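You operate a simulated robot arm through the tools that you are given. There is no shell and no other tool. Be economical: measure what you need, move in short steps, check, and stop when the job is done.

You run a simulated two-armed robot. Do the job below in one go: nothing can be reset, and whatever is moved stays where it is left.

JOB
Fold the grey cover in half and set the black weight on it.
Fine: lift both weights off first; the other stays on the side table. Set down upright: black weight, silver weight, what you pick out.

Only the result counts: the job must be done as asked and must still hold three seconds after the hand-in. Knocking over, shifting, dropping, spilling or breaking anything else fails it. Lids that push on must go on centred and level and be pressed home; caps that screw on are set level and turned clockwise until they are tight. Flat cloth is picked up by pressing the open fingertips on it (5 to 10 N) and closing them slowly along it; thin cloth reads only 2 to 8 mm in the jaws.

ROBOT AND FRAMES
Two 7-joint arms with two-finger parallel grippers on one trunk, on a base that drives. Base frame: it is fixed to the floor where the robot stands at the start and does not move with it; the origin is under the middle of the robot, x ahead of it, y to its left, z up; the surface under the hand at the start is at about z = 780. Readings come in mm, degrees, newtons and seconds.
The left shoulder is at the start at [70, 163, 1145], the right one opposite. With the tool pointing down near the work surface each hand reaches from about 380 to 880 mm from the robot's upright axis, wherever it stands, measured 20 degrees to its own side. Places, roughly: top of the side table [600, -400, 800]. Payload 3.43 kg a hand.
The tool frame of a hand sits at the grasp point between the pads (the TCP): z along the fingers, y along the line on which they close. The tips reach 34 mm beyond it. Largest opening 128 mm; finger width 24, thickness 12; the body of the gripper, 48 by 130 mm, starts 96 mm behind the TCP.
Orientation is that of the tool frame in the base frame, as a unit quaternion [w, x, y, z]. With the fingers straight down and closing along the base's y, the tool's x points along the base's -x, its y along +y and its z along -z.

CONTROLS
- The arms move only by the tool arm_command. It takes "left_motion", "right_motion" or both (then of equal length, played together; a hand with none holds still); each is a list of rows, each a list of 7 numbers: the shift along the tool's x, y, z in mm, then the turn, a rotation vector about the tool's x, y, z in degrees, then the opening, from 0 (shut) to 1 (fully open). In form: [[x, y, z, rx, ry, rz, gripper], ...]. A call has 1 to 10 rows; each row is the pose to reach, as a shift and turn from the pose commanded when the call began, along the tool's axes at that moment. Rows are played at 5 a second. More than 50 mm and 8.6 degrees between two rows, or a gripper value outside its range, and nothing of the call is played. A pose out of reach is approached as far as the arm can. The call stops where the force on the tool passes 80 N (or 10 N more than at its start, if that is more) or the arm is blocked; 0.2 s more then pass. The fingers move at their own pace (about 153 mm/s each) and stop on an object; they squeeze with about 25 N. The grip force told is the motor's: it shows also when the fingers shut on nothing. Time passes only in rows, and 0.2 s behind the last, so rows that repeat a pose let the fingers close. The reply holds the time, the measured pose of the TCP, the force on the tool along the base axes, the opening and the grip force, in the units named above and with some noise, with the torque about the TCP (base axes, N m) and any sound that the robot's microphone picked up.
- Cameras (640 x 400 px; columns grow to the right, rows downward): "scene" is now at [127.7, -34.4, 1362.1]; the picture's right is [-0.39, -0.92, 0.00], its down [-0.62, 0.26, -0.74] and it looks along [0.68, -0.28, -0.67] (base axes); focal length 268 px, centre (320, 200). "left" rides on the left gripper at [76, 11, -160] in its tool frame; the picture's right is [-0.15, 0.99, 0.00], its down [-0.88, -0.13, -0.46] and it looks along [-0.45, -0.07, 0.89] (tool axes); focal length 234 px, centre (320, 200). "right" rides on the right gripper at [76, -11, -160] in its tool frame; the picture's right is [0.15, 0.99, 0.00], its down [-0.88, 0.13, -0.46] and it looks along [-0.45, 0.07, 0.89] (tool axes); focal length 234 px, centre (320, 200). There is no depth. A picture from a camera that has moved, and an enlarged one, comes with that camera's place and axes in the base frame and with its lens.
- get_image(camera): a new picture of that camera. The clock stands still meanwhile.
- raise_lower(by): slides the trunk up (or, below 0, down) by that many mm; the arms and the scene camera ride with it, the base frame stays. It gives what a move gives, with no picture.
- roll_base(legs): drives the robot by 1 to 6 legs, each [ahead, left, turn to the left] in mm, mm and degrees, along the robot's own axes; the way and the turn of a leg run together, so that a leg with both is an arc; at most 1500 mm and 180 degrees a leg. The arms and the cameras ride along, it lands a little off, and it stops where it bumps. It gives what a move gives.
- turn_head(pan, tilt): turns the head with the scene camera to pan (to the left, within 86 degrees either way) and tilt (down, from -29 to 69), counted from straight ahead of the robot. It gives what a move gives.
- inspect(camera, box): a new picture of the part [left, top, right, bottom] of that camera's present view, enlarged. The clock stands still meanwhile.
- sign_off(): hands the job in; it is judged then, once.

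Go step by step. Nothing tells you exact positions but the pictures and the camera data: compare them with the known pose of the tool, close in by small moves and look again before you grip or let go. The budget is 120 turns and 108 pictures, counting those below and the enlarged ones. Unless the task says otherwise, let go and move clear before handing in, and close with one line.

The tools are called by a JSON object that holds its "name" and its "arguments". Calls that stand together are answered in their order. arm_command: Moves the arms, as the interface text tells. Its arguments: {"type":"object","properties":{"left_motion":{"type":"array"},"right_motion":{"type":"array"}},"required":[]} The other tools are called the same way: raise_lower (by) slides the trunk up or down; roll_base (legs) drives the base; turn_head (pan, tilt) turns the head that bears the scene camera; get_image (camera) takes a picture; inspect (camera, box) takes an enlarged picture of a part of a camera's view; sign_off () hands the job in.

At the start:

```text
clock: 0.0
left_eef_pos: [673.6, 15.0, 1094.2]
left_ee_rot: [-0.001, 0.0, 1.0, 0.0]
left_wrist_force: [0.3, -0.3, 0.2]
left_wrist_torque: [0.01, -0.02, -0.02]
left_width: 127.8
left_grip_force: 0.1
right_eef_pos: [369.2, -433.9, 1045.6]
right_ee_rot: [0.0, 0.001, 1.0, 0.0]
right_wrist_force: [0.7, -0.2, 0.6]
right_wrist_torque: [0.0, 0.03, 0.02]
right_width: 127.9
right_grip_force: 0.0
trunk travel left (down, up): [-625.0, 315.0]
robot x, y, heading: [3.9, 0.3, 0.1]
head pan, tilt: [-22.6, 42.3]
```

scene: 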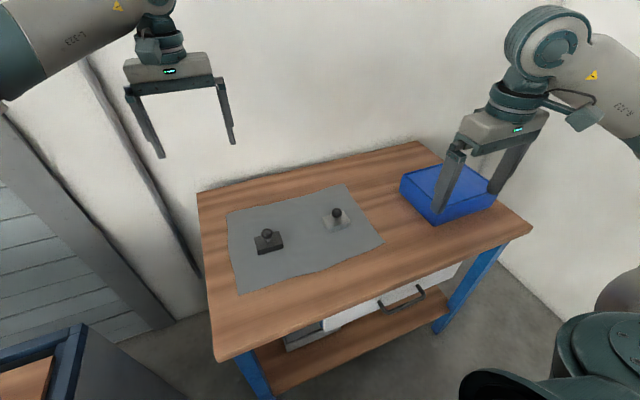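
right: 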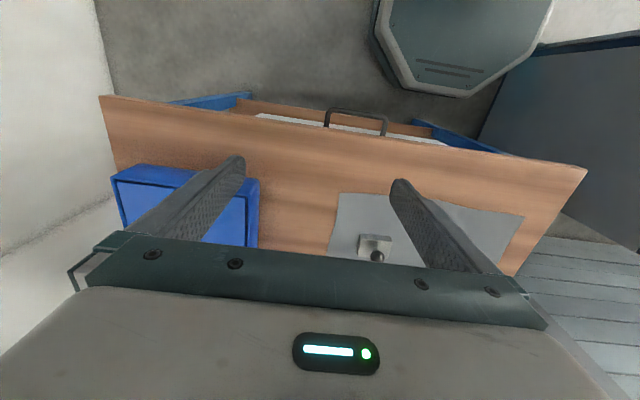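
left: 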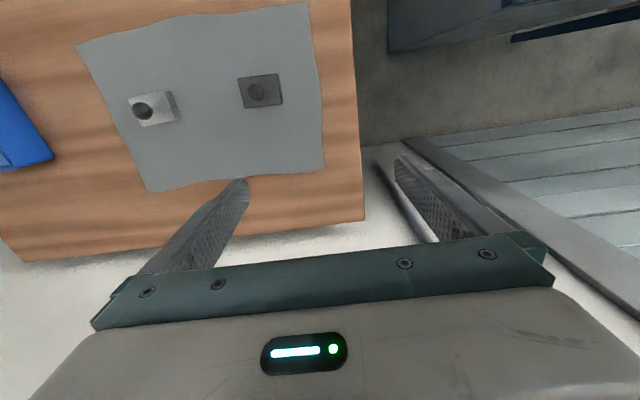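

The grey cover lies on the table with the black weight near (586,-77) and the silver one near (608,-290). The blue box is on the right side. I'll take closer looks to measure first.

{"name": "inspect", "arguments": {"camera": "scene", "box": [190, 130, 550, 355]}}

{"name": "inspect", "arguments": {"camera": "left", "box": [0, 0, 384, 240]}}

```text
1.78 times, centred on (370, 242) of scene
camera zoom: at [127.7, -34.4, 1362.1], right [-0.39, -0.92, 0.0], down [-0.62, 0.26, -0.74], along [0.68, -0.28, -0.67], focal length 476 px, centre (231, 124)
```

zoom: 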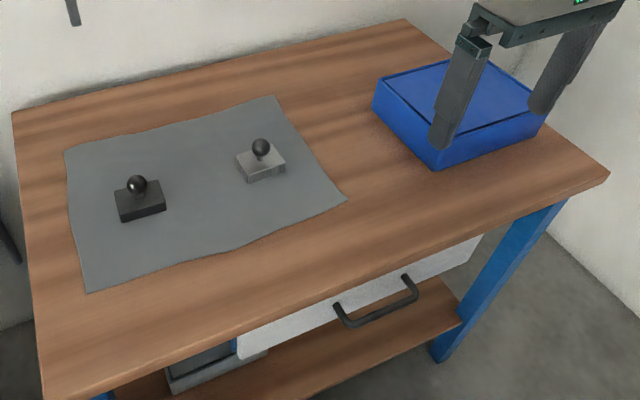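

```text
1.67 times, centred on (192, 120) of left
camera zoom: at [598.1, 26.7, 1254.0], right [0.15, 0.99, 0.0], down [0.88, -0.13, 0.46], along [0.45, -0.07, -0.89], focal length 390 px, centre (533, 333)
```

zoom: 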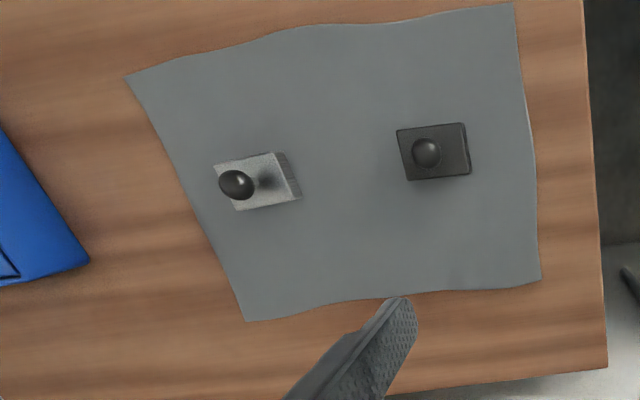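

Cloth corners are about (763,10), (763,-392), (483,-378), (487,24), with the table top near z≈785. I'll bring the left hand above the black weight and look.

{"name": "arm_command", "arguments": {"left_motion": [[18, -24, 24, 0, 0, 0, 1], [37, -48, 48, 0, 0, 0, 1], [55, -71, 71, 0, 0, 0, 1], [74, -95, 94, 0, 0, 0, 1], [74, -95, 94, 0, 0, 0, 1]]}}

{"name": "get_image", "arguments": {"camera": "left"}}

```text
clock: 1.2
left_eef_pos: [599.7, -80.0, 999.6]
left_ee_rot: [0.001, 0.0, 1.0, 0.0]
left_wrist_force: [-1.1, 0.6, -0.3]
left_wrist_torque: [0.0, 0.02, 0.01]
left_width: 128.2
left_grip_force: 0.0
right_eef_pos: [369.7, -433.5, 1046.9]
right_ee_rot: [-0.001, 0.0, 1.0, 0.0]
right_wrist_force: [0.5, -0.8, 0.6]
right_wrist_torque: [0.01, 0.0, -0.04]
right_width: 127.8
right_grip_force: 0.0
trunk travel left (down, up): [-625.0, 315.0]
robot x, y, heading: [-3.3, -0.3, 0.3]
head pan, tilt: [-22.6, 42.3]
```

```text
102 pictures are left
camera left: at [524.1, -68.0, 1160.0], right [0.15, 0.99, 0.0], down [0.88, -0.13, 0.46], along [0.45, -0.07, -0.89], focal length 234 px, centre (320, 200)
```

left: 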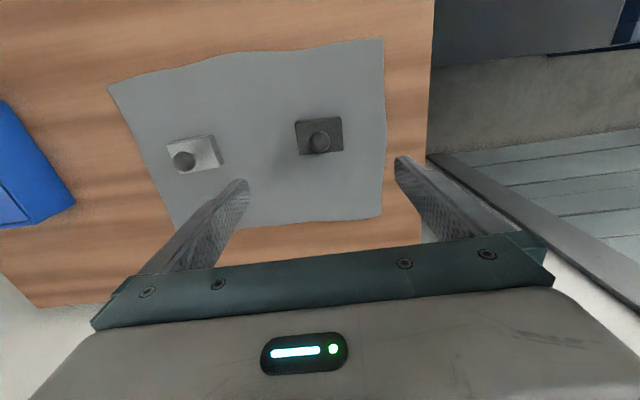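

The black knob triangulates to (599,-80,830), well aligned with the gripper. I'll descend around the body.

{"name": "arm_command", "arguments": {"left_motion": [[0, 0, 45, 0, 0, 0, 1], [0, 0, 90, 0, 0, 0, 1], [0, 0, 130, 0, 0, 0, 1], [0, 0, 155, 0, 0, 0, 1], [0, 0, 170, 0, 0, 0, 1], [0, 0, 170, 0, 0, 0, 1]]}}

{"name": "get_image", "arguments": {"camera": "left"}}

{"name": "inspect", "arguments": {"camera": "scene", "box": [200, 150, 400, 275]}}

```text
clock: 2.6
left_eef_pos: [599.7, -80.5, 829.2]
left_ee_rot: [-0.001, -0.001, 1.0, 0.0]
left_wrist_force: [0.4, 1.0, -0.3]
left_wrist_torque: [-0.01, -0.05, 0.01]
left_width: 128.0
left_grip_force: 0.0
right_eef_pos: [369.6, -435.2, 1046.7]
right_ee_rot: [0.0, 0.0, 1.0, 0.0]
right_wrist_force: [0.4, -0.1, 0.2]
right_wrist_torque: [0.01, 0.02, 0.0]
right_width: 127.9
right_grip_force: 0.2
trunk travel left (down, up): [-625.0, 315.0]
robot x, y, heading: [2.5, -0.8, -0.1]
head pan, tilt: [-22.6, 42.3]
```

```text
101 pictures are left
camera left: at [523.1, -68.3, 989.5], right [0.15, 0.99, 0.0], down [0.88, -0.13, 0.46], along [0.45, -0.07, -0.89], focal length 234 px, centre (320, 200)
```

left: 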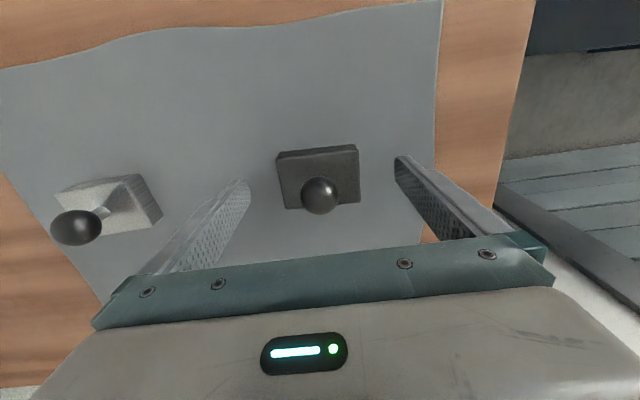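

```text
3.20 times, centred on (300, 212) of scene
camera zoom: at [127.6, -34.4, 1362.2], right [-0.39, -0.92, 0.0], down [-0.62, 0.26, -0.74], along [0.68, -0.28, -0.67], focal length 858 px, centre (384, 160)
```

zoom: 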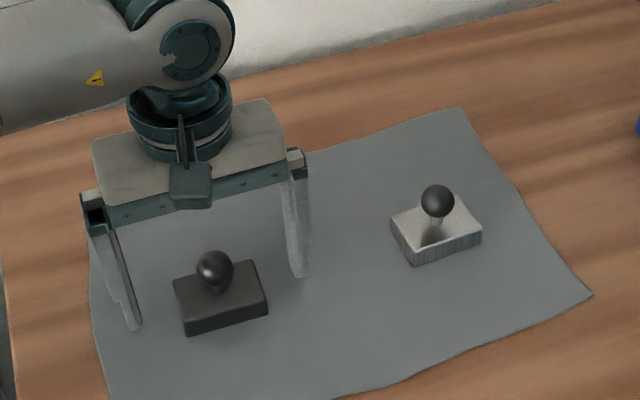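

Fingers straddle the black weight; I'll shift 4 mm nearer, lower slightly, and close on its body.

{"name": "arm_command", "arguments": {"left_motion": [[4, 0, 0, 0, 0, 0, 1], [4, 0, 5, 0, 0, 0, 1], [4, 0, 5, 0, 0, 0, 0.7], [4, 0, 5, 0, 0, 0, 0.5], [4, 0, 5, 0, 0, 0, 0.3], [4, 0, 5, 0, 0, 0, 0.3]]}}

{"name": "get_image", "arguments": {"camera": "left"}}

```text
clock: 4.0
left_eef_pos: [595.3, -80.5, 825.0]
left_ee_rot: [0.0, 0.001, 1.0, 0.0]
left_wrist_force: [0.6, -0.1, 1.0]
left_wrist_torque: [0.02, 0.01, 0.0]
left_width: 70.9
left_grip_force: 25.1
right_eef_pos: [368.9, -434.2, 1046.5]
right_ee_rot: [0.0, 0.0, 1.0, 0.0]
right_wrist_force: [0.3, 0.4, -0.6]
right_wrist_torque: [-0.01, 0.02, 0.0]
right_width: 127.6
right_grip_force: 0.1
trunk travel left (down, up): [-625.0, 315.0]
robot x, y, heading: [4.3, -0.5, -0.1]
head pan, tilt: [-22.6, 42.3]
```

```text
99 pictures are left
camera left: at [519.6, -68.5, 985.0], right [0.15, 0.99, 0.0], down [0.88, -0.13, 0.46], along [0.45, -0.07, -0.89], focal length 234 px, centre (320, 200)
```

left: 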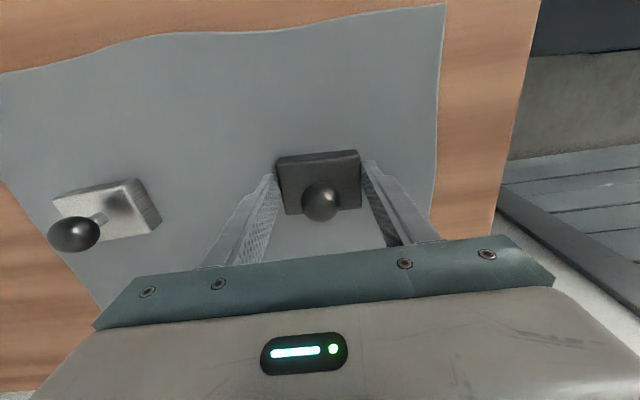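

Gripped at 71 mm. Lifting a bit to check it holds.

{"name": "arm_command", "arguments": {"left_motion": [[0, 0, -10, 0, 0, 0, 0.3], [0, 0, -30, 0, 0, 0, 0.3], [0, 0, -60, 0, 0, 0, 0.3], [0, 0, -60, 0, 0, 0, 0.3]]}}

{"name": "get_image", "arguments": {"camera": "left"}}

```text
clock: 5.0
left_eef_pos: [594.7, -80.3, 884.6]
left_ee_rot: [-0.001, 0.0, 1.0, -0.001]
left_wrist_force: [0.0, 0.0, -6.0]
left_wrist_torque: [0.05, 0.02, -0.02]
left_width: 70.4
left_grip_force: 25.1
right_eef_pos: [371.4, -433.3, 1046.8]
right_ee_rot: [-0.001, 0.0, 1.0, -0.001]
right_wrist_force: [-0.3, 0.8, 0.1]
right_wrist_torque: [0.03, -0.01, 0.02]
right_width: 127.9
right_grip_force: 0.1
trunk travel left (down, up): [-625.0, 315.0]
robot x, y, heading: [2.3, -0.9, 0.2]
head pan, tilt: [-22.6, 42.3]
```

```text
98 pictures are left
camera left: at [520.4, -68.7, 1045.1], right [0.15, 0.99, 0.0], down [0.88, -0.13, 0.45], along [0.45, -0.07, -0.89], focal length 234 px, centre (320, 200)
```

left: 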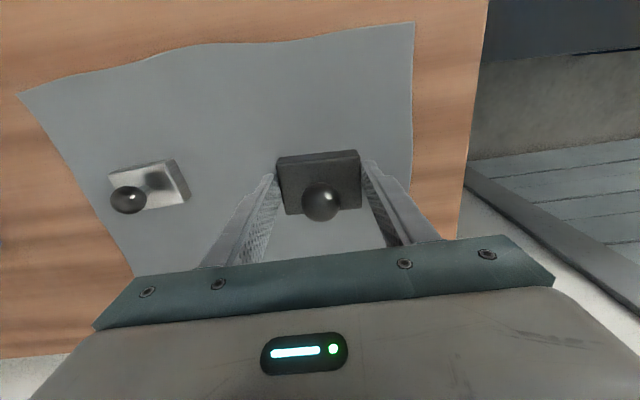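

The black weight is held level (~0.6 kg). Moving it to the bare strip near (422,-120).

{"name": "arm_command", "arguments": {"left_motion": [[40, -9, 0, 0, 0, 0, 0.3], [80, -18, 0, 0, 0, 0, 0.3], [120, -27, 0, 0, 0, 0, 0.3], [150, -35, 0, 0, 0, 0, 0.3], [173, -40, 0, 0, 0, 0, 0.3], [173, -40, 30, 0, 0, 0, 0.3], [173, -40, 50, 0, 0, 0, 0.3], [173, -40, 50, 0, 0, 0, 0.3]]}}

{"name": "get_image", "arguments": {"camera": "left"}}

{"name": "get_image", "arguments": {"camera": "scene"}}

```text
clock: 6.8
left_eef_pos: [423.1, -121.4, 835.0]
left_ee_rot: [0.0, 0.0, 1.0, 0.0]
left_wrist_force: [-0.1, -0.4, -6.7]
left_wrist_torque: [-0.02, 0.04, -0.01]
left_width: 70.8
left_grip_force: 25.0
right_eef_pos: [369.9, -434.3, 1045.4]
right_ee_rot: [0.0, 0.0, 1.0, 0.001]
right_wrist_force: [0.2, 0.6, 0.3]
right_wrist_torque: [0.0, 0.03, 0.0]
right_width: 127.8
right_grip_force: 0.1
trunk travel left (down, up): [-625.0, 315.0]
robot x, y, heading: [-1.2, 4.7, -0.0]
head pan, tilt: [-22.6, 42.3]
```

```text
97 pictures are left
camera left: at [346.8, -109.4, 994.6], right [0.15, 0.99, 0.0], down [0.88, -0.13, 0.46], along [0.45, -0.07, -0.89], focal length 234 px, centre (320, 200)
```

left: 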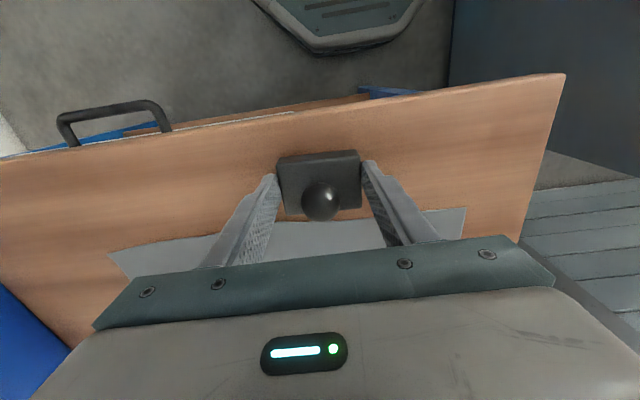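

```text
96 pictures are left
camera scene: at [128.0, -34.5, 1362.1], right [-0.39, -0.92, 0.0], down [-0.62, 0.26, -0.74], along [0.68, -0.28, -0.67], focal length 268 px, centre (320, 200)
```

scene: 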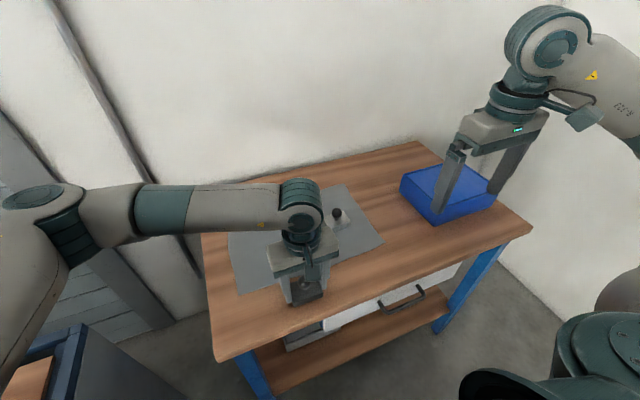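

It's clear of the cloth and the table edge. Lowering to contact.

{"name": "arm_command", "arguments": {"left_motion": [[0, 0, 6, 0, 0, 0, 0.3], [0, 0, 10, 0, 0, 0, 0.3], [0, 0, 10, 0, 0, 0, 0.3]]}}

```text
clock: 7.6
left_eef_pos: [422.6, -120.6, 824.0]
left_ee_rot: [0.001, 0.0, 1.0, -0.001]
left_wrist_force: [-0.1, -0.2, -6.5]
left_wrist_torque: [-0.03, 0.01, -0.01]
left_width: 70.5
left_grip_force: 24.9
right_eef_pos: [370.3, -434.9, 1046.1]
right_ee_rot: [0.001, 0.0, 1.0, 0.0]
right_wrist_force: [-0.2, -0.1, -0.1]
right_wrist_torque: [-0.02, 0.01, -0.04]
right_width: 127.9
right_grip_force: 0.1
trunk travel left (down, up): [-625.0, 315.0]
robot x, y, heading: [-4.7, 0.7, 0.1]
head pan, tilt: [-22.6, 42.3]
```

Not in contact yet; going down in 1–2 mm steps.

{"name": "arm_command", "arguments": {"left_motion": [[0, 0, 1.5, 0, 0, 0, 0.3], [0, 0, 1.5, 0, 0, 0, 0.3]]}}

{"name": "arm_command", "arguments": {"left_motion": [[0, 0, 1.5, 0, 0, 0, 0.3], [0, 0, 1.5, 0, 0, 0, 0.3]]}}

```text
clock: 8.2
left_eef_pos: [422.7, -120.5, 823.7]
left_ee_rot: [-0.001, -0.001, 1.0, -0.001]
left_wrist_force: [0.7, 0.1, 0.9]
left_wrist_torque: [0.08, 0.15, -0.09]
left_width: 70.7
left_grip_force: 24.7
right_eef_pos: [369.5, -434.0, 1047.5]
right_ee_rot: [0.0, 0.001, 1.0, 0.0]
right_wrist_force: [0.2, -1.1, 0.1]
right_wrist_torque: [-0.03, -0.01, -0.01]
right_width: 128.2
right_grip_force: 0.0
trunk travel left (down, up): [-625.0, 315.0]
robot x, y, heading: [2.1, -0.3, -0.1]
head pan, tilt: [-22.6, 42.3]
```

```text
clock: 8.8
left_eef_pos: [423.2, -120.4, 823.2]
left_ee_rot: [0.001, -0.001, 1.0, -0.001]
left_wrist_force: [3.9, 1.4, 21.3]
left_wrist_torque: [0.15, 0.12, -0.42]
left_width: 70.7
left_grip_force: 25.1
right_eef_pos: [369.4, -434.2, 1047.9]
right_ee_rot: [0.0, 0.0, 1.0, 0.0]
right_wrist_force: [0.4, -0.2, 1.7]
right_wrist_torque: [-0.01, 0.0, -0.01]
right_width: 127.9
right_grip_force: 0.0
trunk travel left (down, up): [-625.0, 315.0]
robot x, y, heading: [2.0, 0.7, -0.3]
head pan, tilt: [-22.6, 42.3]
```

Set on the table. Easing off, releasing, and lifting clear; then the left arm goes aside and up.

{"name": "arm_command", "arguments": {"left_motion": [[0, 0, -1.2, 0, 0, 0, 0.3], [0, 0, -1.2, 0, 0, 0, 0.62], [0, 0, -1.2, 0, 0, 0, 0.75], [0, 0, -1.2, 0, 0, 0, 0.75], [0, 0, -20, 0, 0, 0, 0.75], [0, 0, -60, 0, 0, 0, 0.75], [0, 0, -100, 0, 0, 0, 0.75], [0, 0, -140, 0, 0, 0, 0.75], [0, 40, -150, 0, 0, 0, 0.75], [0, 80, -150, 0, 0, 0, 0.75]]}}

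{"name": "arm_command", "arguments": {"left_motion": [[-35, 30, 0, 0, 0, 0, 0.75], [-70, 60, 0, 0, 0, 0, 0.75], [-105, 90, 0, 0, 0, 0, 0.75], [-140, 120, 0, 0, 0, 0, 0.75], [-150, 150, 0, 0, 0, 0, 0.75]], "right_motion": [[-35, 30, 10, 0, 0, 0, 1], [-70, 60, 20, 0, 0, 0, 1], [-105, 90, 30, 0, 0, 0, 1], [-140, 120, 40, 0, 0, 0, 1], [-180, 145, 45, 0, 0, 0, 1]]}}

{"name": "get_image", "arguments": {"camera": "right"}}

{"name": "get_image", "arguments": {"camera": "scene"}}

```text
clock: 11.0
left_eef_pos: [422.4, -38.1, 971.4]
left_ee_rot: [0.0, 0.001, 1.0, 0.0]
left_wrist_force: [0.1, 1.3, -0.6]
left_wrist_torque: [-0.01, 0.0, -0.01]
left_width: 96.0
left_grip_force: 0.0
right_eef_pos: [369.6, -432.5, 1046.1]
right_ee_rot: [0.0, 0.0, 1.0, 0.0]
right_wrist_force: [0.1, 1.0, -0.7]
right_wrist_torque: [-0.04, 0.01, -0.01]
right_width: 127.8
right_grip_force: 0.0
trunk travel left (down, up): [-625.0, 315.0]
robot x, y, heading: [-1.3, 1.9, -0.0]
head pan, tilt: [-22.6, 42.3]
```

```text
clock: 12.2
left_eef_pos: [571.8, 111.4, 971.3]
left_ee_rot: [-0.001, 0.0, 1.0, -0.001]
left_wrist_force: [0.1, -0.7, 0.0]
left_wrist_torque: [-0.04, 0.0, -0.04]
left_width: 96.2
left_grip_force: 0.0
right_eef_pos: [550.4, -287.9, 1000.7]
right_ee_rot: [0.0, 0.0, 1.0, 0.0]
right_wrist_force: [0.1, 0.1, 0.2]
right_wrist_torque: [-0.06, 0.0, -0.01]
right_width: 128.0
right_grip_force: 0.1
trunk travel left (down, up): [-625.0, 315.0]
robot x, y, heading: [-3.0, -0.8, 0.0]
head pan, tilt: [-22.6, 42.3]
```

```text
95 pictures are left
camera right: at [473.1, -299.1, 1161.6], right [-0.15, 0.99, 0.0], down [0.88, 0.13, 0.45], along [0.45, 0.06, -0.89], focal length 234 px, centre (320, 200)
```

right: 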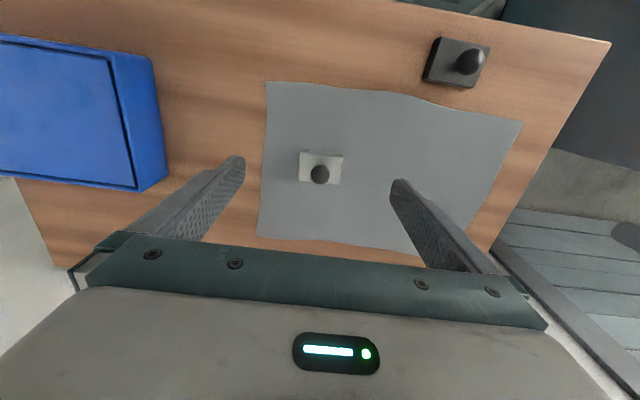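

```text
94 pictures are left
camera scene: at [128.7, -32.0, 1362.1], right [-0.39, -0.92, 0.0], down [-0.62, 0.26, -0.74], along [0.68, -0.29, -0.67], focal length 268 px, centre (320, 200)
```

scene: 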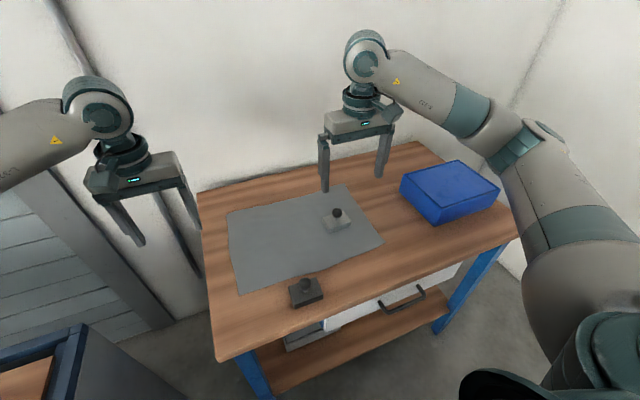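

Black stands at the strip. Silver is at about (594,-283); lowering the right hand around it.

{"name": "arm_command", "arguments": {"right_motion": [[-22, 2, 10, 0, 0, -2, 1], [-44, 4.5, 30, 0, 0, -4, 1], [-44, 4.5, 75, 0, 0, -4, 1], [-44, 4.5, 120, 0, 0, -4, 1], [-44, 4.5, 150, 0, 0, -4, 1], [-44, 4.5, 175, 0, 0, -4, 1], [-44, 4.5, 175, 0, 0, -4, 1]]}}

{"name": "get_image", "arguments": {"camera": "right"}}

```text
clock: 13.8
left_eef_pos: [572.0, 109.4, 972.6]
left_ee_rot: [0.0, 0.0, 1.0, -0.001]
left_wrist_force: [0.1, -1.1, 0.4]
left_wrist_torque: [-0.01, 0.03, 0.0]
left_width: 96.0
left_grip_force: 0.0
right_eef_pos: [593.6, -285.5, 826.5]
right_ee_rot: [0.0, -0.034, 0.999, 0.0]
right_wrist_force: [-0.4, 0.2, 0.0]
right_wrist_torque: [-0.02, -0.01, 0.02]
right_width: 128.1
right_grip_force: 0.0
trunk travel left (down, up): [-625.0, 315.0]
robot x, y, heading: [0.3, 2.5, 0.1]
head pan, tilt: [-22.6, 42.3]
```

```text
93 pictures are left
camera right: at [517.5, -302.3, 986.1], right [-0.21, 0.98, 0.0], down [0.87, 0.19, 0.46], along [0.45, 0.1, -0.89], focal length 234 px, centre (320, 200)
```

right: 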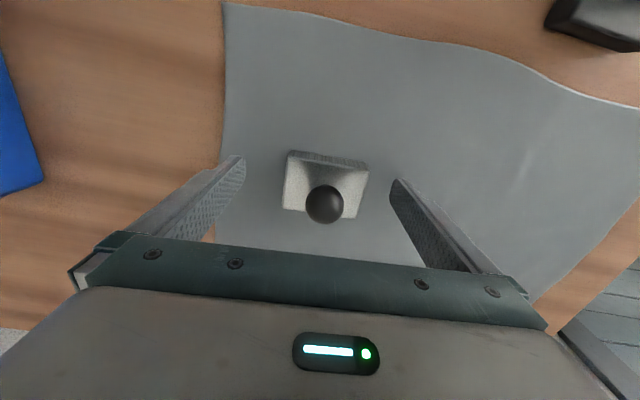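

Aligned; closing on the silver weight and lifting.

{"name": "arm_command", "arguments": {"right_motion": [[0, 0, 0, 0, 0, 0, 0.7], [0, 0, 0, 0, 0, 0, 0.5], [0, 0, 0, 0, 0, 0, 0.3], [0, 0, 0, 0, 0, 0, 0.3], [0, 0, -10, 0, 0, 0, 0.3], [0, 0, -30, 0, 0, 0, 0.3], [0, 0, -60, 0, 0, 0, 0.3], [0, 0, -60, 0, 0, 0, 0.3]]}}

{"name": "get_image", "arguments": {"camera": "right"}}

```text
clock: 15.6
left_eef_pos: [572.3, 109.3, 972.1]
left_ee_rot: [-0.001, 0.0, 1.0, 0.0]
left_wrist_force: [0.1, 0.0, -0.4]
left_wrist_torque: [0.01, -0.02, 0.0]
left_width: 95.8
left_grip_force: 0.1
right_eef_pos: [594.8, -285.5, 885.7]
right_ee_rot: [-0.001, -0.035, 0.999, 0.0]
right_wrist_force: [0.1, 0.7, -5.7]
right_wrist_torque: [0.04, 0.02, -0.03]
right_width: 69.8
right_grip_force: 25.0
trunk travel left (down, up): [-625.0, 315.0]
robot x, y, heading: [1.0, 3.8, -0.1]
head pan, tilt: [-22.6, 42.3]
```

```text
92 pictures are left
camera right: at [518.5, -302.3, 1046.2], right [-0.21, 0.98, 0.0], down [0.87, 0.19, 0.45], along [0.44, 0.1, -0.89], focal length 234 px, centre (320, 200)
```

right: 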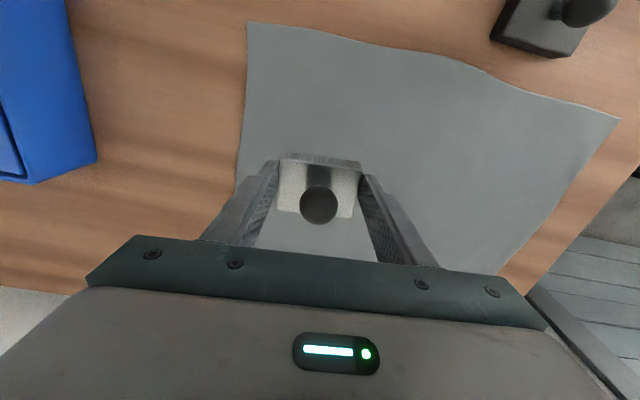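

Holding silver. Moving it to (422,-260) on the bare strip.

{"name": "arm_command", "arguments": {"right_motion": [[40, 9, 0, 0, 0, 0, 0.3], [80, 18, 0, 0, 0, 1, 0.3], [120, 27, 0, 0, 0, 2, 0.3], [150, 33, 0, 0, 0, 3, 0.3], [171, 37.5, 0, 0, 0, 4, 0.3], [171, 37.5, 30, 0, 0, 4, 0.3], [171, 37.5, 50, 0, 0, 4, 0.3], [171, 37.5, 58, 0, 0, 4, 0.3], [171, 37.5, 58, 0, 0, 4, 0.3]]}}

{"name": "get_image", "arguments": {"camera": "right"}}

{"name": "arm_command", "arguments": {"right_motion": [[0, 0, 1.5, 0, 0, 0, 0.3], [0, 0, 2, 0, 0, 0, 0.3]]}}

```text
clock: 17.6
left_eef_pos: [571.6, 109.4, 972.6]
left_ee_rot: [0.0, 0.0, 1.0, 0.0]
left_wrist_force: [0.5, -0.6, 0.4]
left_wrist_torque: [0.01, 0.02, -0.02]
left_width: 96.0
left_grip_force: 0.1
right_eef_pos: [419.8, -259.7, 828.4]
right_ee_rot: [0.001, 0.001, 1.0, 0.001]
right_wrist_force: [0.3, 0.2, -6.7]
right_wrist_torque: [0.0, 0.04, -0.01]
right_width: 69.9
right_grip_force: 25.2
trunk travel left (down, up): [-625.0, 315.0]
robot x, y, heading: [3.1, -0.7, -0.1]
head pan, tilt: [-22.6, 42.3]
```

```text
91 pictures are left
camera right: at [344.2, -271.0, 988.5], right [-0.15, 0.99, 0.0], down [0.88, 0.13, 0.46], along [0.45, 0.07, -0.89], focal length 234 px, centre (320, 200)
```

right: 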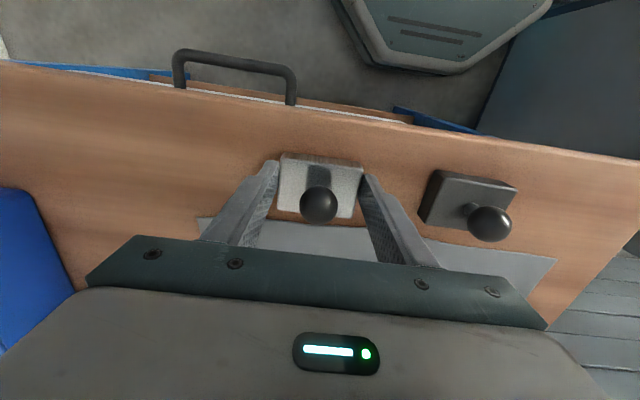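

```text
clock: 18.2
left_eef_pos: [572.0, 108.7, 972.1]
left_ee_rot: [0.0, -0.001, 1.0, 0.0]
left_wrist_force: [0.6, 0.3, -0.8]
left_wrist_torque: [-0.01, 0.0, -0.03]
left_width: 96.0
left_grip_force: 0.2
right_eef_pos: [420.0, -259.9, 826.1]
right_ee_rot: [-0.001, 0.001, 1.0, 0.001]
right_wrist_force: [0.6, 0.5, -5.7]
right_wrist_torque: [0.0, 0.05, 0.03]
right_width: 69.9
right_grip_force: 25.0
trunk travel left (down, up): [-625.0, 315.0]
robot x, y, heading: [3.5, 2.3, -0.1]
head pan, tilt: [-22.6, 42.3]
```

{"name": "arm_command", "arguments": {"right_motion": [[0, 0, 1.5, 0, 0, 0, 0.3], [0, 0, 1.5, 0, 0, 0, 0.3]]}}

```text
clock: 18.8
left_eef_pos: [573.0, 109.6, 972.5]
left_ee_rot: [0.001, 0.001, 1.0, 0.0]
left_wrist_force: [0.1, -0.4, -0.5]
left_wrist_torque: [0.02, 0.01, 0.02]
left_width: 96.1
left_grip_force: 0.0
right_eef_pos: [420.5, -260.6, 824.6]
right_ee_rot: [0.0, 0.0, 1.0, 0.0]
right_wrist_force: [-0.5, -0.5, -1.6]
right_wrist_torque: [-0.12, 0.04, 0.07]
right_width: 69.7
right_grip_force: 24.9
trunk travel left (down, up): [-625.0, 315.0]
robot x, y, heading: [1.4, -1.7, 0.1]
head pan, tilt: [-22.6, 42.3]
```

Contact reached; releasing silver and lifting off.

{"name": "arm_command", "arguments": {"right_motion": [[0, 0, 0.3, 0, 0, 0, 0.5], [0, 0, 0.3, 0, 0, 0, 0.6], [0, 0, 0, 0, 0, 0, 0.72], [0, 0, 0, 0, 0, 0, 0.72], [0, 0, -20, 0, 0, 0, 0.72], [0, 0, -60, 0, 0, 0, 0.72], [0, 0, -100, 0, 0, 0, 0.72], [0, 0, -140, 0, 0, 0, 0.72], [-40, -20, -150, 0, 0, 0, 0.72], [-80, -40, -150, 0, 0, 0, 0.72]]}}

{"name": "get_image", "arguments": {"camera": "scene"}}

```text
clock: 21.0
left_eef_pos: [572.6, 109.0, 971.1]
left_ee_rot: [-0.001, 0.0, 1.0, 0.001]
left_wrist_force: [-0.2, 0.7, 0.0]
left_wrist_torque: [0.0, 0.02, 0.0]
left_width: 95.9
left_grip_force: 0.0
right_eef_pos: [501.3, -300.0, 974.8]
right_ee_rot: [-0.001, 0.0, 1.0, 0.0]
right_wrist_force: [0.0, 0.7, 0.1]
right_wrist_torque: [-0.01, 0.05, -0.03]
right_width: 92.2
right_grip_force: 0.1
trunk travel left (down, up): [-625.0, 315.0]
robot x, y, heading: [0.3, 0.3, 0.1]
head pan, tilt: [-22.6, 42.3]
```

```text
90 pictures are left
camera scene: at [128.5, -34.3, 1362.0], right [-0.39, -0.92, 0.0], down [-0.62, 0.26, -0.74], along [0.68, -0.28, -0.67], focal length 268 px, centre (320, 200)
```

scene: 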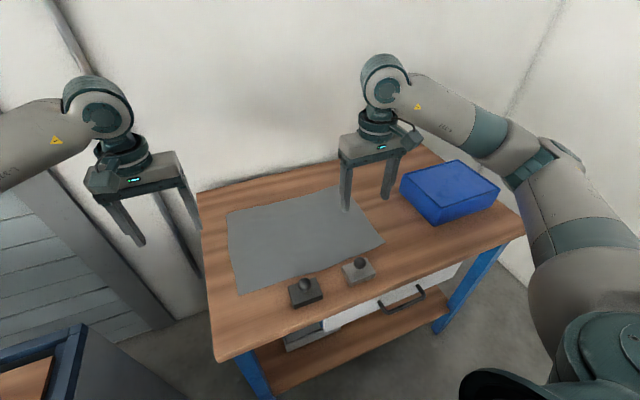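

Both weights are off the cloth. Now measure the cloth corners precisely.

{"name": "inspect", "arguments": {"camera": "scene", "box": [210, 175, 402, 295]}}

{"name": "get_image", "arguments": {"camera": "left"}}

{"name": "get_image", "arguments": {"camera": "right"}}

```text
3.33 times, centred on (306, 235) of scene
camera zoom: at [128.5, -34.3, 1362.0], right [-0.39, -0.92, 0.0], down [-0.62, 0.26, -0.74], along [0.68, -0.28, -0.67], focal length 893 px, centre (367, 83)
```

zoom: 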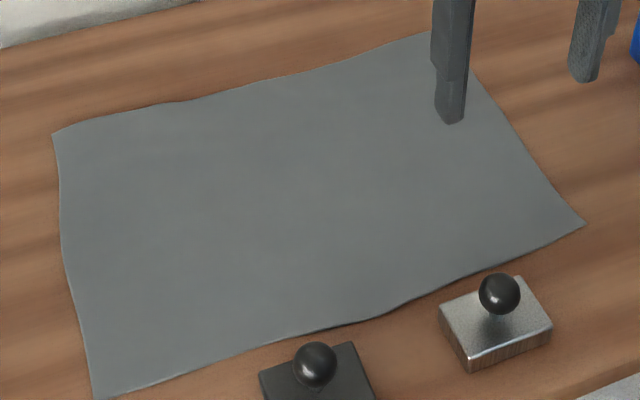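

```text
88 pictures are left
camera left: at [496.8, 121.3, 1132.0], right [0.15, 0.99, 0.0], down [0.88, -0.13, 0.45], along [0.45, -0.07, -0.89], focal length 234 px, centre (320, 200)
```

left: 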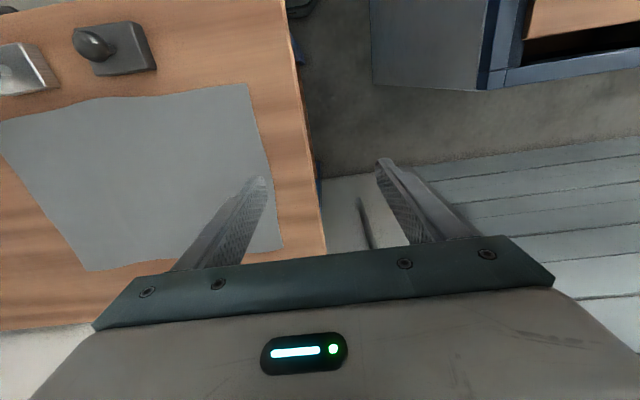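

```text
87 pictures are left
camera right: at [425.3, -310.9, 1135.1], right [-0.15, 0.99, 0.0], down [0.88, 0.13, 0.45], along [0.45, 0.07, -0.89], focal length 234 px, centre (320, 200)
```

right: 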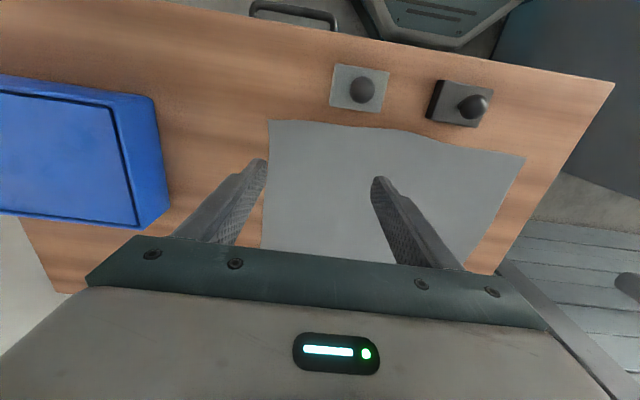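

Moving both hands above the far corners (left ≈(747,-17), right ≈(747,-366)).

{"name": "arm_command", "arguments": {"left_motion": [[-29, -21, 12, 0, 0, 0, 0.5], [-58, -42, 24, 0, 0, 0, 0.22], [-88, -63, 36, 0, 0, 0, 0.22], [-117, -84, 48, 0, 0, 0, 0.22], [-146, -105, 60, 0, 0, 0, 0.22], [-175, -126, 72, 0, 0, 0, 0.22], [-175, -126, 72, 0, 0, 0, 0.22]], "right_motion": [[-41, -11, 12, 0, 0, 0, 0.5], [-82, -22, 25, 0, 0, 0, 0.22], [-123, -33, 37, 0, 0, 0, 0.22], [-164, -44, 50, 0, 0, 0, 0.22], [-205, -55, 62, 0, 0, 0, 0.22], [-246, -66, 75, 0, 0, 0, 0.22], [-246, -66, 75, 0, 0, 0, 0.22]]}}

{"name": "get_image", "arguments": {"camera": "left"}}

{"name": "get_image", "arguments": {"camera": "right"}}

{"name": "get_image", "arguments": {"camera": "scene"}}

```text
clock: 22.6
left_eef_pos: [745.3, -15.9, 899.7]
left_ee_rot: [0.0, -0.001, 1.0, -0.001]
left_wrist_force: [-1.0, 0.3, -0.2]
left_wrist_torque: [-0.03, -0.04, 0.0]
left_width: 28.3
left_grip_force: 0.1
right_eef_pos: [746.2, -363.9, 902.1]
right_ee_rot: [0.001, 0.0, 1.0, -0.001]
right_wrist_force: [-0.3, 0.2, 0.0]
right_wrist_torque: [-0.03, -0.01, 0.02]
right_width: 28.0
right_grip_force: 0.1
trunk travel left (down, up): [-625.0, 315.0]
robot x, y, heading: [-1.4, -3.4, -0.0]
head pan, tilt: [-22.6, 42.3]
```

```text
86 pictures are left
camera left: at [670.5, -3.9, 1060.2], right [0.15, 0.99, 0.0], down [0.88, -0.13, 0.46], along [0.45, -0.07, -0.89], focal length 234 px, centre (320, 200)
```

left: 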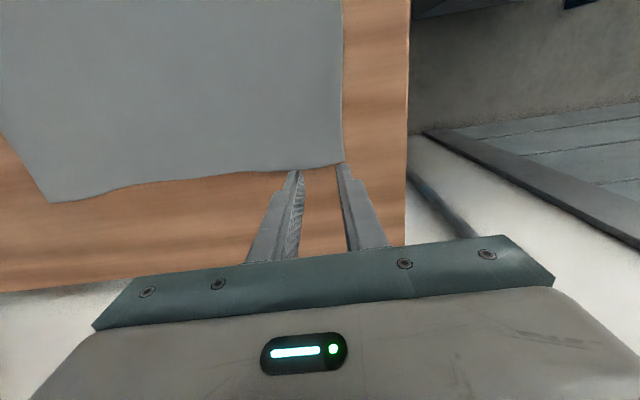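

```text
85 pictures are left
camera right: at [669.4, -375.8, 1061.3], right [-0.15, 0.99, 0.0], down [0.88, 0.13, 0.46], along [0.45, 0.07, -0.89], focal length 234 px, centre (320, 200)
```

right: 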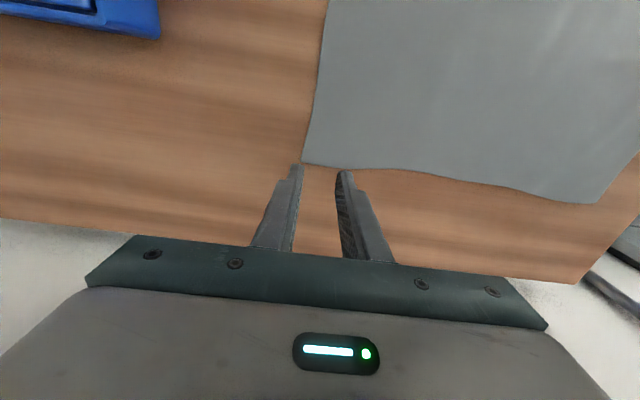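

```text
84 pictures are left
camera scene: at [126.3, -33.4, 1362.4], right [-0.39, -0.92, 0.0], down [-0.62, 0.26, -0.74], along [0.68, -0.29, -0.67], focal length 268 px, centre (320, 200)
```

scene: 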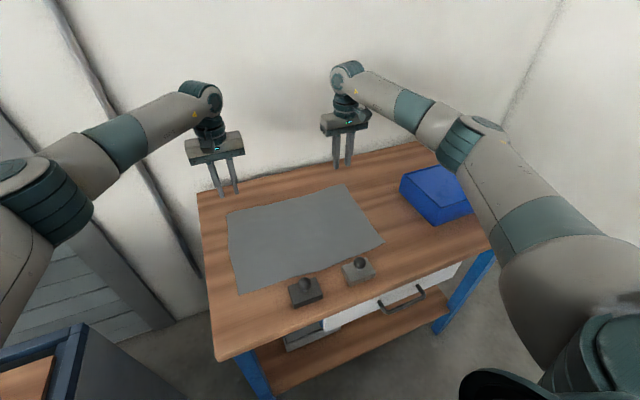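

Corners measured: left (762,11), right (761,-382). Adjust right hand +8 mm in y and descend to just above the cloth.

{"name": "arm_command", "arguments": {"left_motion": [[-2, 0, 30, 0, 0, 0, 0.22], [-2, 0, 55, 0, 0, 0, 0.22], [-2, 0, 72, 0, 0, 0, 0.22], [-2, 0, 72, 0, 0, 0, 0.22]], "right_motion": [[-1, 8, 30, 0, 0, 0, 0.22], [-1, 8, 55, 0, 0, 0, 0.22], [-1, 8, 74, 0, 0, 0, 0.22], [-1, 8, 74, 0, 0, 0, 0.22]]}}

{"name": "inspect", "arguments": {"camera": "left", "box": [240, 100, 400, 200]}}

{"name": "inspect", "arguments": {"camera": "right", "box": [240, 100, 400, 200]}}

```text
clock: 23.6
left_eef_pos: [748.9, -16.3, 826.8]
left_ee_rot: [0.0, 0.0, 1.0, -0.001]
left_wrist_force: [0.0, 0.3, 0.0]
left_wrist_torque: [0.0, -0.01, 0.02]
left_width: 28.2
left_grip_force: 0.0
right_eef_pos: [746.8, -356.3, 825.5]
right_ee_rot: [-0.001, 0.0, 1.0, 0.0]
right_wrist_force: [0.2, 0.0, -1.0]
right_wrist_torque: [0.02, 0.02, 0.02]
right_width: 28.3
right_grip_force: 0.1
trunk travel left (down, up): [-625.0, 315.0]
robot x, y, heading: [2.1, -0.9, -0.2]
head pan, tilt: [-22.6, 42.3]
```

```text
4.00 times, centred on (320, 150) of left
camera zoom: at [673.2, -4.8, 987.2], right [0.15, 0.99, 0.0], down [0.88, -0.13, 0.46], along [0.45, -0.07, -0.89], focal length 937 px, centre (320, 400)
```

zoom: 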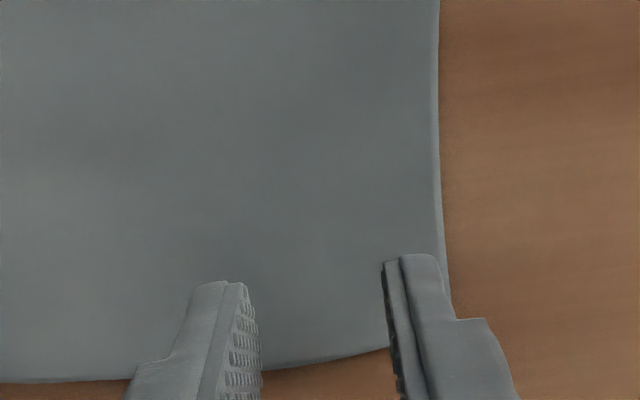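

```text
4.00 times, centred on (320, 150) of right
camera zoom: at [670.7, -368.4, 985.7], right [-0.15, 0.99, 0.0], down [0.88, 0.13, 0.46], along [0.45, 0.07, -0.89], focal length 937 px, centre (320, 400)
```

zoom: 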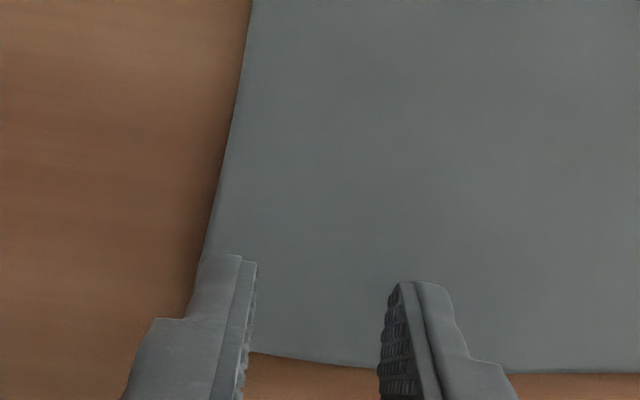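

Both grippers are over the corners with fingertips on cloth area. Stepping down to press.

{"name": "arm_command", "arguments": {"left_motion": [[0, 0, 2, 0, 0, 0, 0.22], [0, 0, 4, 0, 0, 0, 0.22], [0, 0, 4, 0, 0, 0, 0.22]], "right_motion": [[0, 0, 2, 0, 0, 0, 0.22], [0, 0, 3, 0, 0, 0, 0.22], [0, 0, 3, 0, 0, 0, 0.22]]}}

```text
clock: 24.4
left_eef_pos: [749.3, -15.9, 823.0]
left_ee_rot: [0.0, -0.001, 1.0, 0.0]
left_wrist_force: [0.1, 0.4, -0.3]
left_wrist_torque: [-0.02, 0.01, 0.02]
left_width: 28.1
left_grip_force: 0.1
right_eef_pos: [747.0, -358.1, 821.6]
right_ee_rot: [-0.001, 0.0, 1.0, 0.0]
right_wrist_force: [0.1, -0.1, 0.3]
right_wrist_torque: [0.0, -0.02, 0.01]
right_width: 28.1
right_grip_force: 0.1
trunk travel left (down, up): [-625.0, 315.0]
robot x, y, heading: [2.1, 0.7, 0.1]
head pan, tilt: [-22.6, 42.3]
```

{"name": "arm_command", "arguments": {"left_motion": [[0, 0, 1.5, 0, 0, 0, 0.22], [0, 0, 2.5, 0, 0, 0, 0.22]], "right_motion": [[0, 0, 1, 0, 0, 0, 0.22], [0, 0, 1.5, 0, 0, 0, 0.22]]}}

```text
clock: 25.0
left_eef_pos: [749.6, -16.0, 820.5]
left_ee_rot: [0.0, -0.001, 1.0, 0.0]
left_wrist_force: [-0.4, -0.9, 0.1]
left_wrist_torque: [0.01, -0.05, -0.02]
left_width: 28.0
left_grip_force: 0.0
right_eef_pos: [748.1, -357.8, 821.4]
right_ee_rot: [0.0, 0.001, 1.0, 0.0]
right_wrist_force: [1.0, 0.4, 1.1]
right_wrist_torque: [0.0, -0.03, 0.0]
right_width: 28.2
right_grip_force: 0.2
trunk travel left (down, up): [-625.0, 315.0]
robot x, y, heading: [1.7, -5.7, 0.2]
head pan, tilt: [-22.6, 42.3]
```

{"name": "arm_command", "arguments": {"left_motion": [[0, 0, 1, 0, 0, 0, 0.22], [0, 0, 1, 0, 0, 0, 0.22]], "right_motion": [[0, 0, 1, 0, 0, 0, 0.22], [0, 0, 1, 0, 0, 0, 0.22]]}}

```text
clock: 25.6
left_eef_pos: [749.2, -15.4, 819.2]
left_ee_rot: [0.0, 0.0, 1.0, 0.0]
left_wrist_force: [-1.6, -0.9, -0.3]
left_wrist_torque: [0.0, 0.01, 0.01]
left_width: 28.3
left_grip_force: 0.0
right_eef_pos: [748.1, -358.2, 819.8]
right_ee_rot: [0.0, -0.001, 1.0, 0.0]
right_wrist_force: [1.2, 0.0, 0.4]
right_wrist_torque: [-0.01, 0.0, -0.02]
right_width: 28.0
right_grip_force: 0.1
trunk travel left (down, up): [-625.0, 315.0]
robot x, y, heading: [2.3, 2.5, -0.1]
head pan, tilt: [-22.6, 42.3]
```

{"name": "arm_command", "arguments": {"left_motion": [[0, 0, 1, 0, 0, 0, 0.22], [0, 0, 1.5, 0, 0, 0, 0.22]], "right_motion": [[0, 0, 1, 0, 0, 0, 0.22], [0, 0, 1.5, 0, 0, 0, 0.22]]}}

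```text
clock: 26.2
left_eef_pos: [749.5, -15.7, 818.2]
left_ee_rot: [0.001, 0.0, 1.0, 0.0]
left_wrist_force: [-0.3, -0.1, 0.6]
left_wrist_torque: [-0.04, -0.01, 0.01]
left_width: 28.1
left_grip_force: 0.0
right_eef_pos: [746.8, -357.8, 818.7]
right_ee_rot: [0.0, 0.0, 1.0, 0.0]
right_wrist_force: [0.2, -0.6, 0.3]
right_wrist_torque: [-0.01, 0.01, -0.04]
right_width: 28.1
right_grip_force: 0.1
trunk travel left (down, up): [-625.0, 315.0]
robot x, y, heading: [-0.4, -3.3, 0.1]
head pan, tilt: [-22.6, 42.3]
```

{"name": "arm_command", "arguments": {"left_motion": [[0, 0, 1, 0, 0, 0, 0.22], [0, 0, 1.2, 0, 0, 0, 0.22]], "right_motion": [[0, 0, 1, 0, 0, 0, 0.22], [0, 0, 1.2, 0, 0, 0, 0.22]]}}

{"name": "arm_command", "arguments": {"left_motion": [[0, 0, 0.7, 0, 0, 0, 0.22], [0, 0, 0.7, 0, 0, 0, 0.22]], "right_motion": [[0, 0, 0.7, 0, 0, 0, 0.22], [0, 0, 0.7, 0, 0, 0, 0.22]]}}

```text
clock: 26.8
left_eef_pos: [750.2, -15.5, 816.5]
left_ee_rot: [0.0, 0.0, 1.0, 0.0]
left_wrist_force: [-0.3, -0.2, -0.2]
left_wrist_torque: [-0.02, -0.01, 0.01]
left_width: 28.0
left_grip_force: 0.1
right_eef_pos: [748.2, -357.5, 816.9]
right_ee_rot: [0.0, 0.0, 1.0, 0.001]
right_wrist_force: [0.3, -0.7, -0.1]
right_wrist_torque: [0.0, 0.02, -0.02]
right_width: 28.4
right_grip_force: 0.1
trunk travel left (down, up): [-625.0, 315.0]
robot x, y, heading: [-1.1, 0.8, 0.1]
head pan, tilt: [-22.6, 42.3]
```

```text
clock: 27.4
left_eef_pos: [749.5, -15.9, 816.3]
left_ee_rot: [0.0, -0.001, 1.0, 0.0]
left_wrist_force: [0.2, 0.2, -0.3]
left_wrist_torque: [0.0, 0.02, 0.03]
left_width: 28.2
left_grip_force: 0.0
right_eef_pos: [747.7, -358.4, 816.6]
right_ee_rot: [0.0, 0.0, 1.0, -0.001]
right_wrist_force: [0.0, 0.8, 0.0]
right_wrist_torque: [0.05, -0.01, 0.01]
right_width: 28.1
right_grip_force: 0.0
trunk travel left (down, up): [-625.0, 315.0]
robot x, y, heading: [-0.2, 1.6, 0.0]
head pan, tilt: [-22.6, 42.3]
```

{"name": "arm_command", "arguments": {"left_motion": [[0, 0, 1, 0, 0, 0, 0.22], [0, 0, 1, 0, 0, 0, 0.22]], "right_motion": [[0, 0, 1, 0, 0, 0, 0.22], [0, 0, 1, 0, 0, 0, 0.22]]}}

{"name": "arm_command", "arguments": {"left_motion": [[0, 0, 0.6, 0, 0, 0, 0.22], [0, 0, 0.6, 0, 0, 0, 0.22]], "right_motion": [[0, 0, 0.6, 0, 0, 0, 0.22], [0, 0, 0.6, 0, 0, 0, 0.22]]}}

```text
clock: 28.0
left_eef_pos: [749.1, -15.3, 816.1]
left_ee_rot: [0.0, 0.0, 1.0, 0.0]
left_wrist_force: [0.4, 0.2, 1.2]
left_wrist_torque: [0.01, -0.02, 0.0]
left_width: 28.3
left_grip_force: 0.0
right_eef_pos: [748.5, -358.2, 815.9]
right_ee_rot: [-0.001, 0.0, 1.0, 0.0]
right_wrist_force: [-0.2, 0.5, 0.6]
right_wrist_torque: [-0.01, -0.01, 0.04]
right_width: 28.1
right_grip_force: 0.1
trunk travel left (down, up): [-625.0, 315.0]
robot x, y, heading: [3.6, -2.3, 0.0]
head pan, tilt: [-22.6, 42.3]
```

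```text
clock: 28.6
left_eef_pos: [748.9, -15.6, 815.6]
left_ee_rot: [0.0, 0.0, 1.0, 0.0]
left_wrist_force: [-0.2, 0.0, 5.0]
left_wrist_torque: [0.05, -0.03, -0.02]
left_width: 28.2
left_grip_force: 0.0
right_eef_pos: [747.3, -358.4, 816.5]
right_ee_rot: [0.0, 0.001, 1.0, 0.0]
right_wrist_force: [1.1, 0.5, 0.6]
right_wrist_torque: [-0.02, -0.01, -0.01]
right_width: 28.2
right_grip_force: 0.0
trunk travel left (down, up): [-625.0, 315.0]
robot x, y, heading: [-2.2, 2.3, 0.0]
head pan, tilt: [-22.6, 42.3]
```

{"name": "arm_command", "arguments": {"left_motion": [[0, 0, 0.1, 0, 0, 0, 0.22], [0, 0, 0.1, 0, 0, 0, 0.22]], "right_motion": [[0, 0, 0.7, 0, 0, 0, 0.22], [0, 0, 0.7, 0, 0, 0, 0.22]]}}

```text
clock: 29.2
left_eef_pos: [749.3, -16.9, 815.6]
left_ee_rot: [0.0, 0.001, 1.0, 0.0]
left_wrist_force: [1.1, -0.2, 3.1]
left_wrist_torque: [0.01, -0.02, -0.02]
left_width: 28.3
left_grip_force: 0.1
right_eef_pos: [747.1, -357.9, 815.9]
right_ee_rot: [0.001, 0.0, 1.0, 0.0]
right_wrist_force: [0.9, -0.2, 5.1]
right_wrist_torque: [-0.1, -0.03, 0.01]
right_width: 28.3
right_grip_force: 0.1
trunk travel left (down, up): [-625.0, 315.0]
robot x, y, heading: [-0.3, -0.7, 0.2]
head pan, tilt: [-22.6, 42.3]
```

Both in contact at ~4–5 N. Press a hair more and close slowly.

{"name": "arm_command", "arguments": {"left_motion": [[0, 0, 0.3, 0, 0, 0, 0.22], [0, 0, 0.3, 0, 0, 0, 0.19], [0, 0, 0.3, 0, 0, 0, 0.16], [0, 0, 0.3, 0, 0, 0, 0.13], [0, 0, 0.3, 0, 0, 0, 0.1], [0, 0, 0.3, 0, 0, 0, 0.07], [0, 0, 0.3, 0, 0, 0, 0.04], [0, 0, 0.3, 0, 0, 0, 0.02], [0, 0, 0.3, 0, 0, 0, 0], [0, 0, 0.3, 0, 0, 0, 0]], "right_motion": [[0, 0, 0.2, 0, 0, 0, 0.22], [0, 0, 0.2, 0, 0, 0, 0.19], [0, 0, 0.2, 0, 0, 0, 0.16], [0, 0, 0.2, 0, 0, 0, 0.13], [0, 0, 0.2, 0, 0, 0, 0.1], [0, 0, 0.2, 0, 0, 0, 0.07], [0, 0, 0.2, 0, 0, 0, 0.04], [0, 0, 0.2, 0, 0, 0, 0.02], [0, 0, 0.2, 0, 0, 0, 0], [0, 0, 0.2, 0, 0, 0, 0]]}}

{"name": "inspect", "arguments": {"camera": "left", "box": [240, 100, 400, 200]}}

{"name": "inspect", "arguments": {"camera": "right", "box": [240, 100, 400, 200]}}

```text
clock: 31.4
left_eef_pos: [748.1, -17.2, 816.8]
left_ee_rot: [0.001, 0.001, 1.0, -0.001]
left_wrist_force: [-1.1, -7.0, 2.0]
left_wrist_torque: [-0.28, 0.01, 0.06]
left_width: 2.3
left_grip_force: 25.0
right_eef_pos: [746.5, -356.7, 815.6]
right_ee_rot: [0.001, 0.0, 1.0, 0.0]
right_wrist_force: [0.3, 8.0, 10.1]
right_wrist_torque: [0.2, 0.0, -0.06]
right_width: 2.6
right_grip_force: 24.5
trunk travel left (down, up): [-625.0, 315.0]
robot x, y, heading: [-0.7, 5.1, -0.0]
head pan, tilt: [-22.6, 42.3]
```

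```text
4.00 times, centred on (320, 150) of left
camera zoom: at [672.8, -4.3, 976.1], right [0.15, 0.99, 0.0], down [0.88, -0.13, 0.46], along [0.45, -0.07, -0.89], focal length 937 px, centre (320, 400)
```

zoom: 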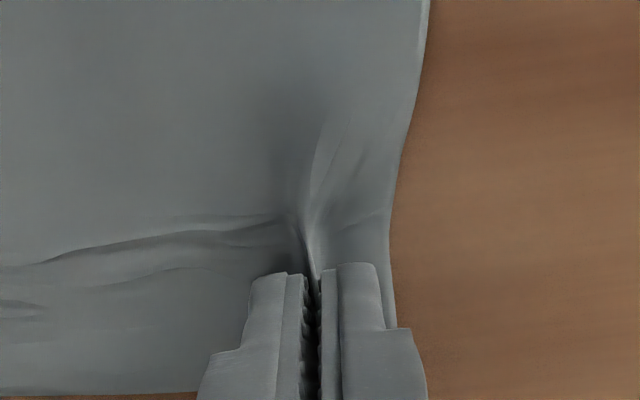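

```text
4.00 times, centred on (320, 150) of right
camera zoom: at [669.7, -368.2, 975.7], right [-0.15, 0.99, 0.0], down [0.88, 0.13, 0.46], along [0.45, 0.07, -0.89], focal length 937 px, centre (320, 400)
```

zoom: 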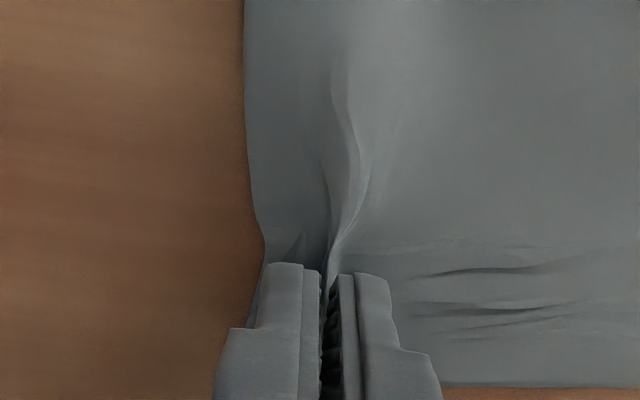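

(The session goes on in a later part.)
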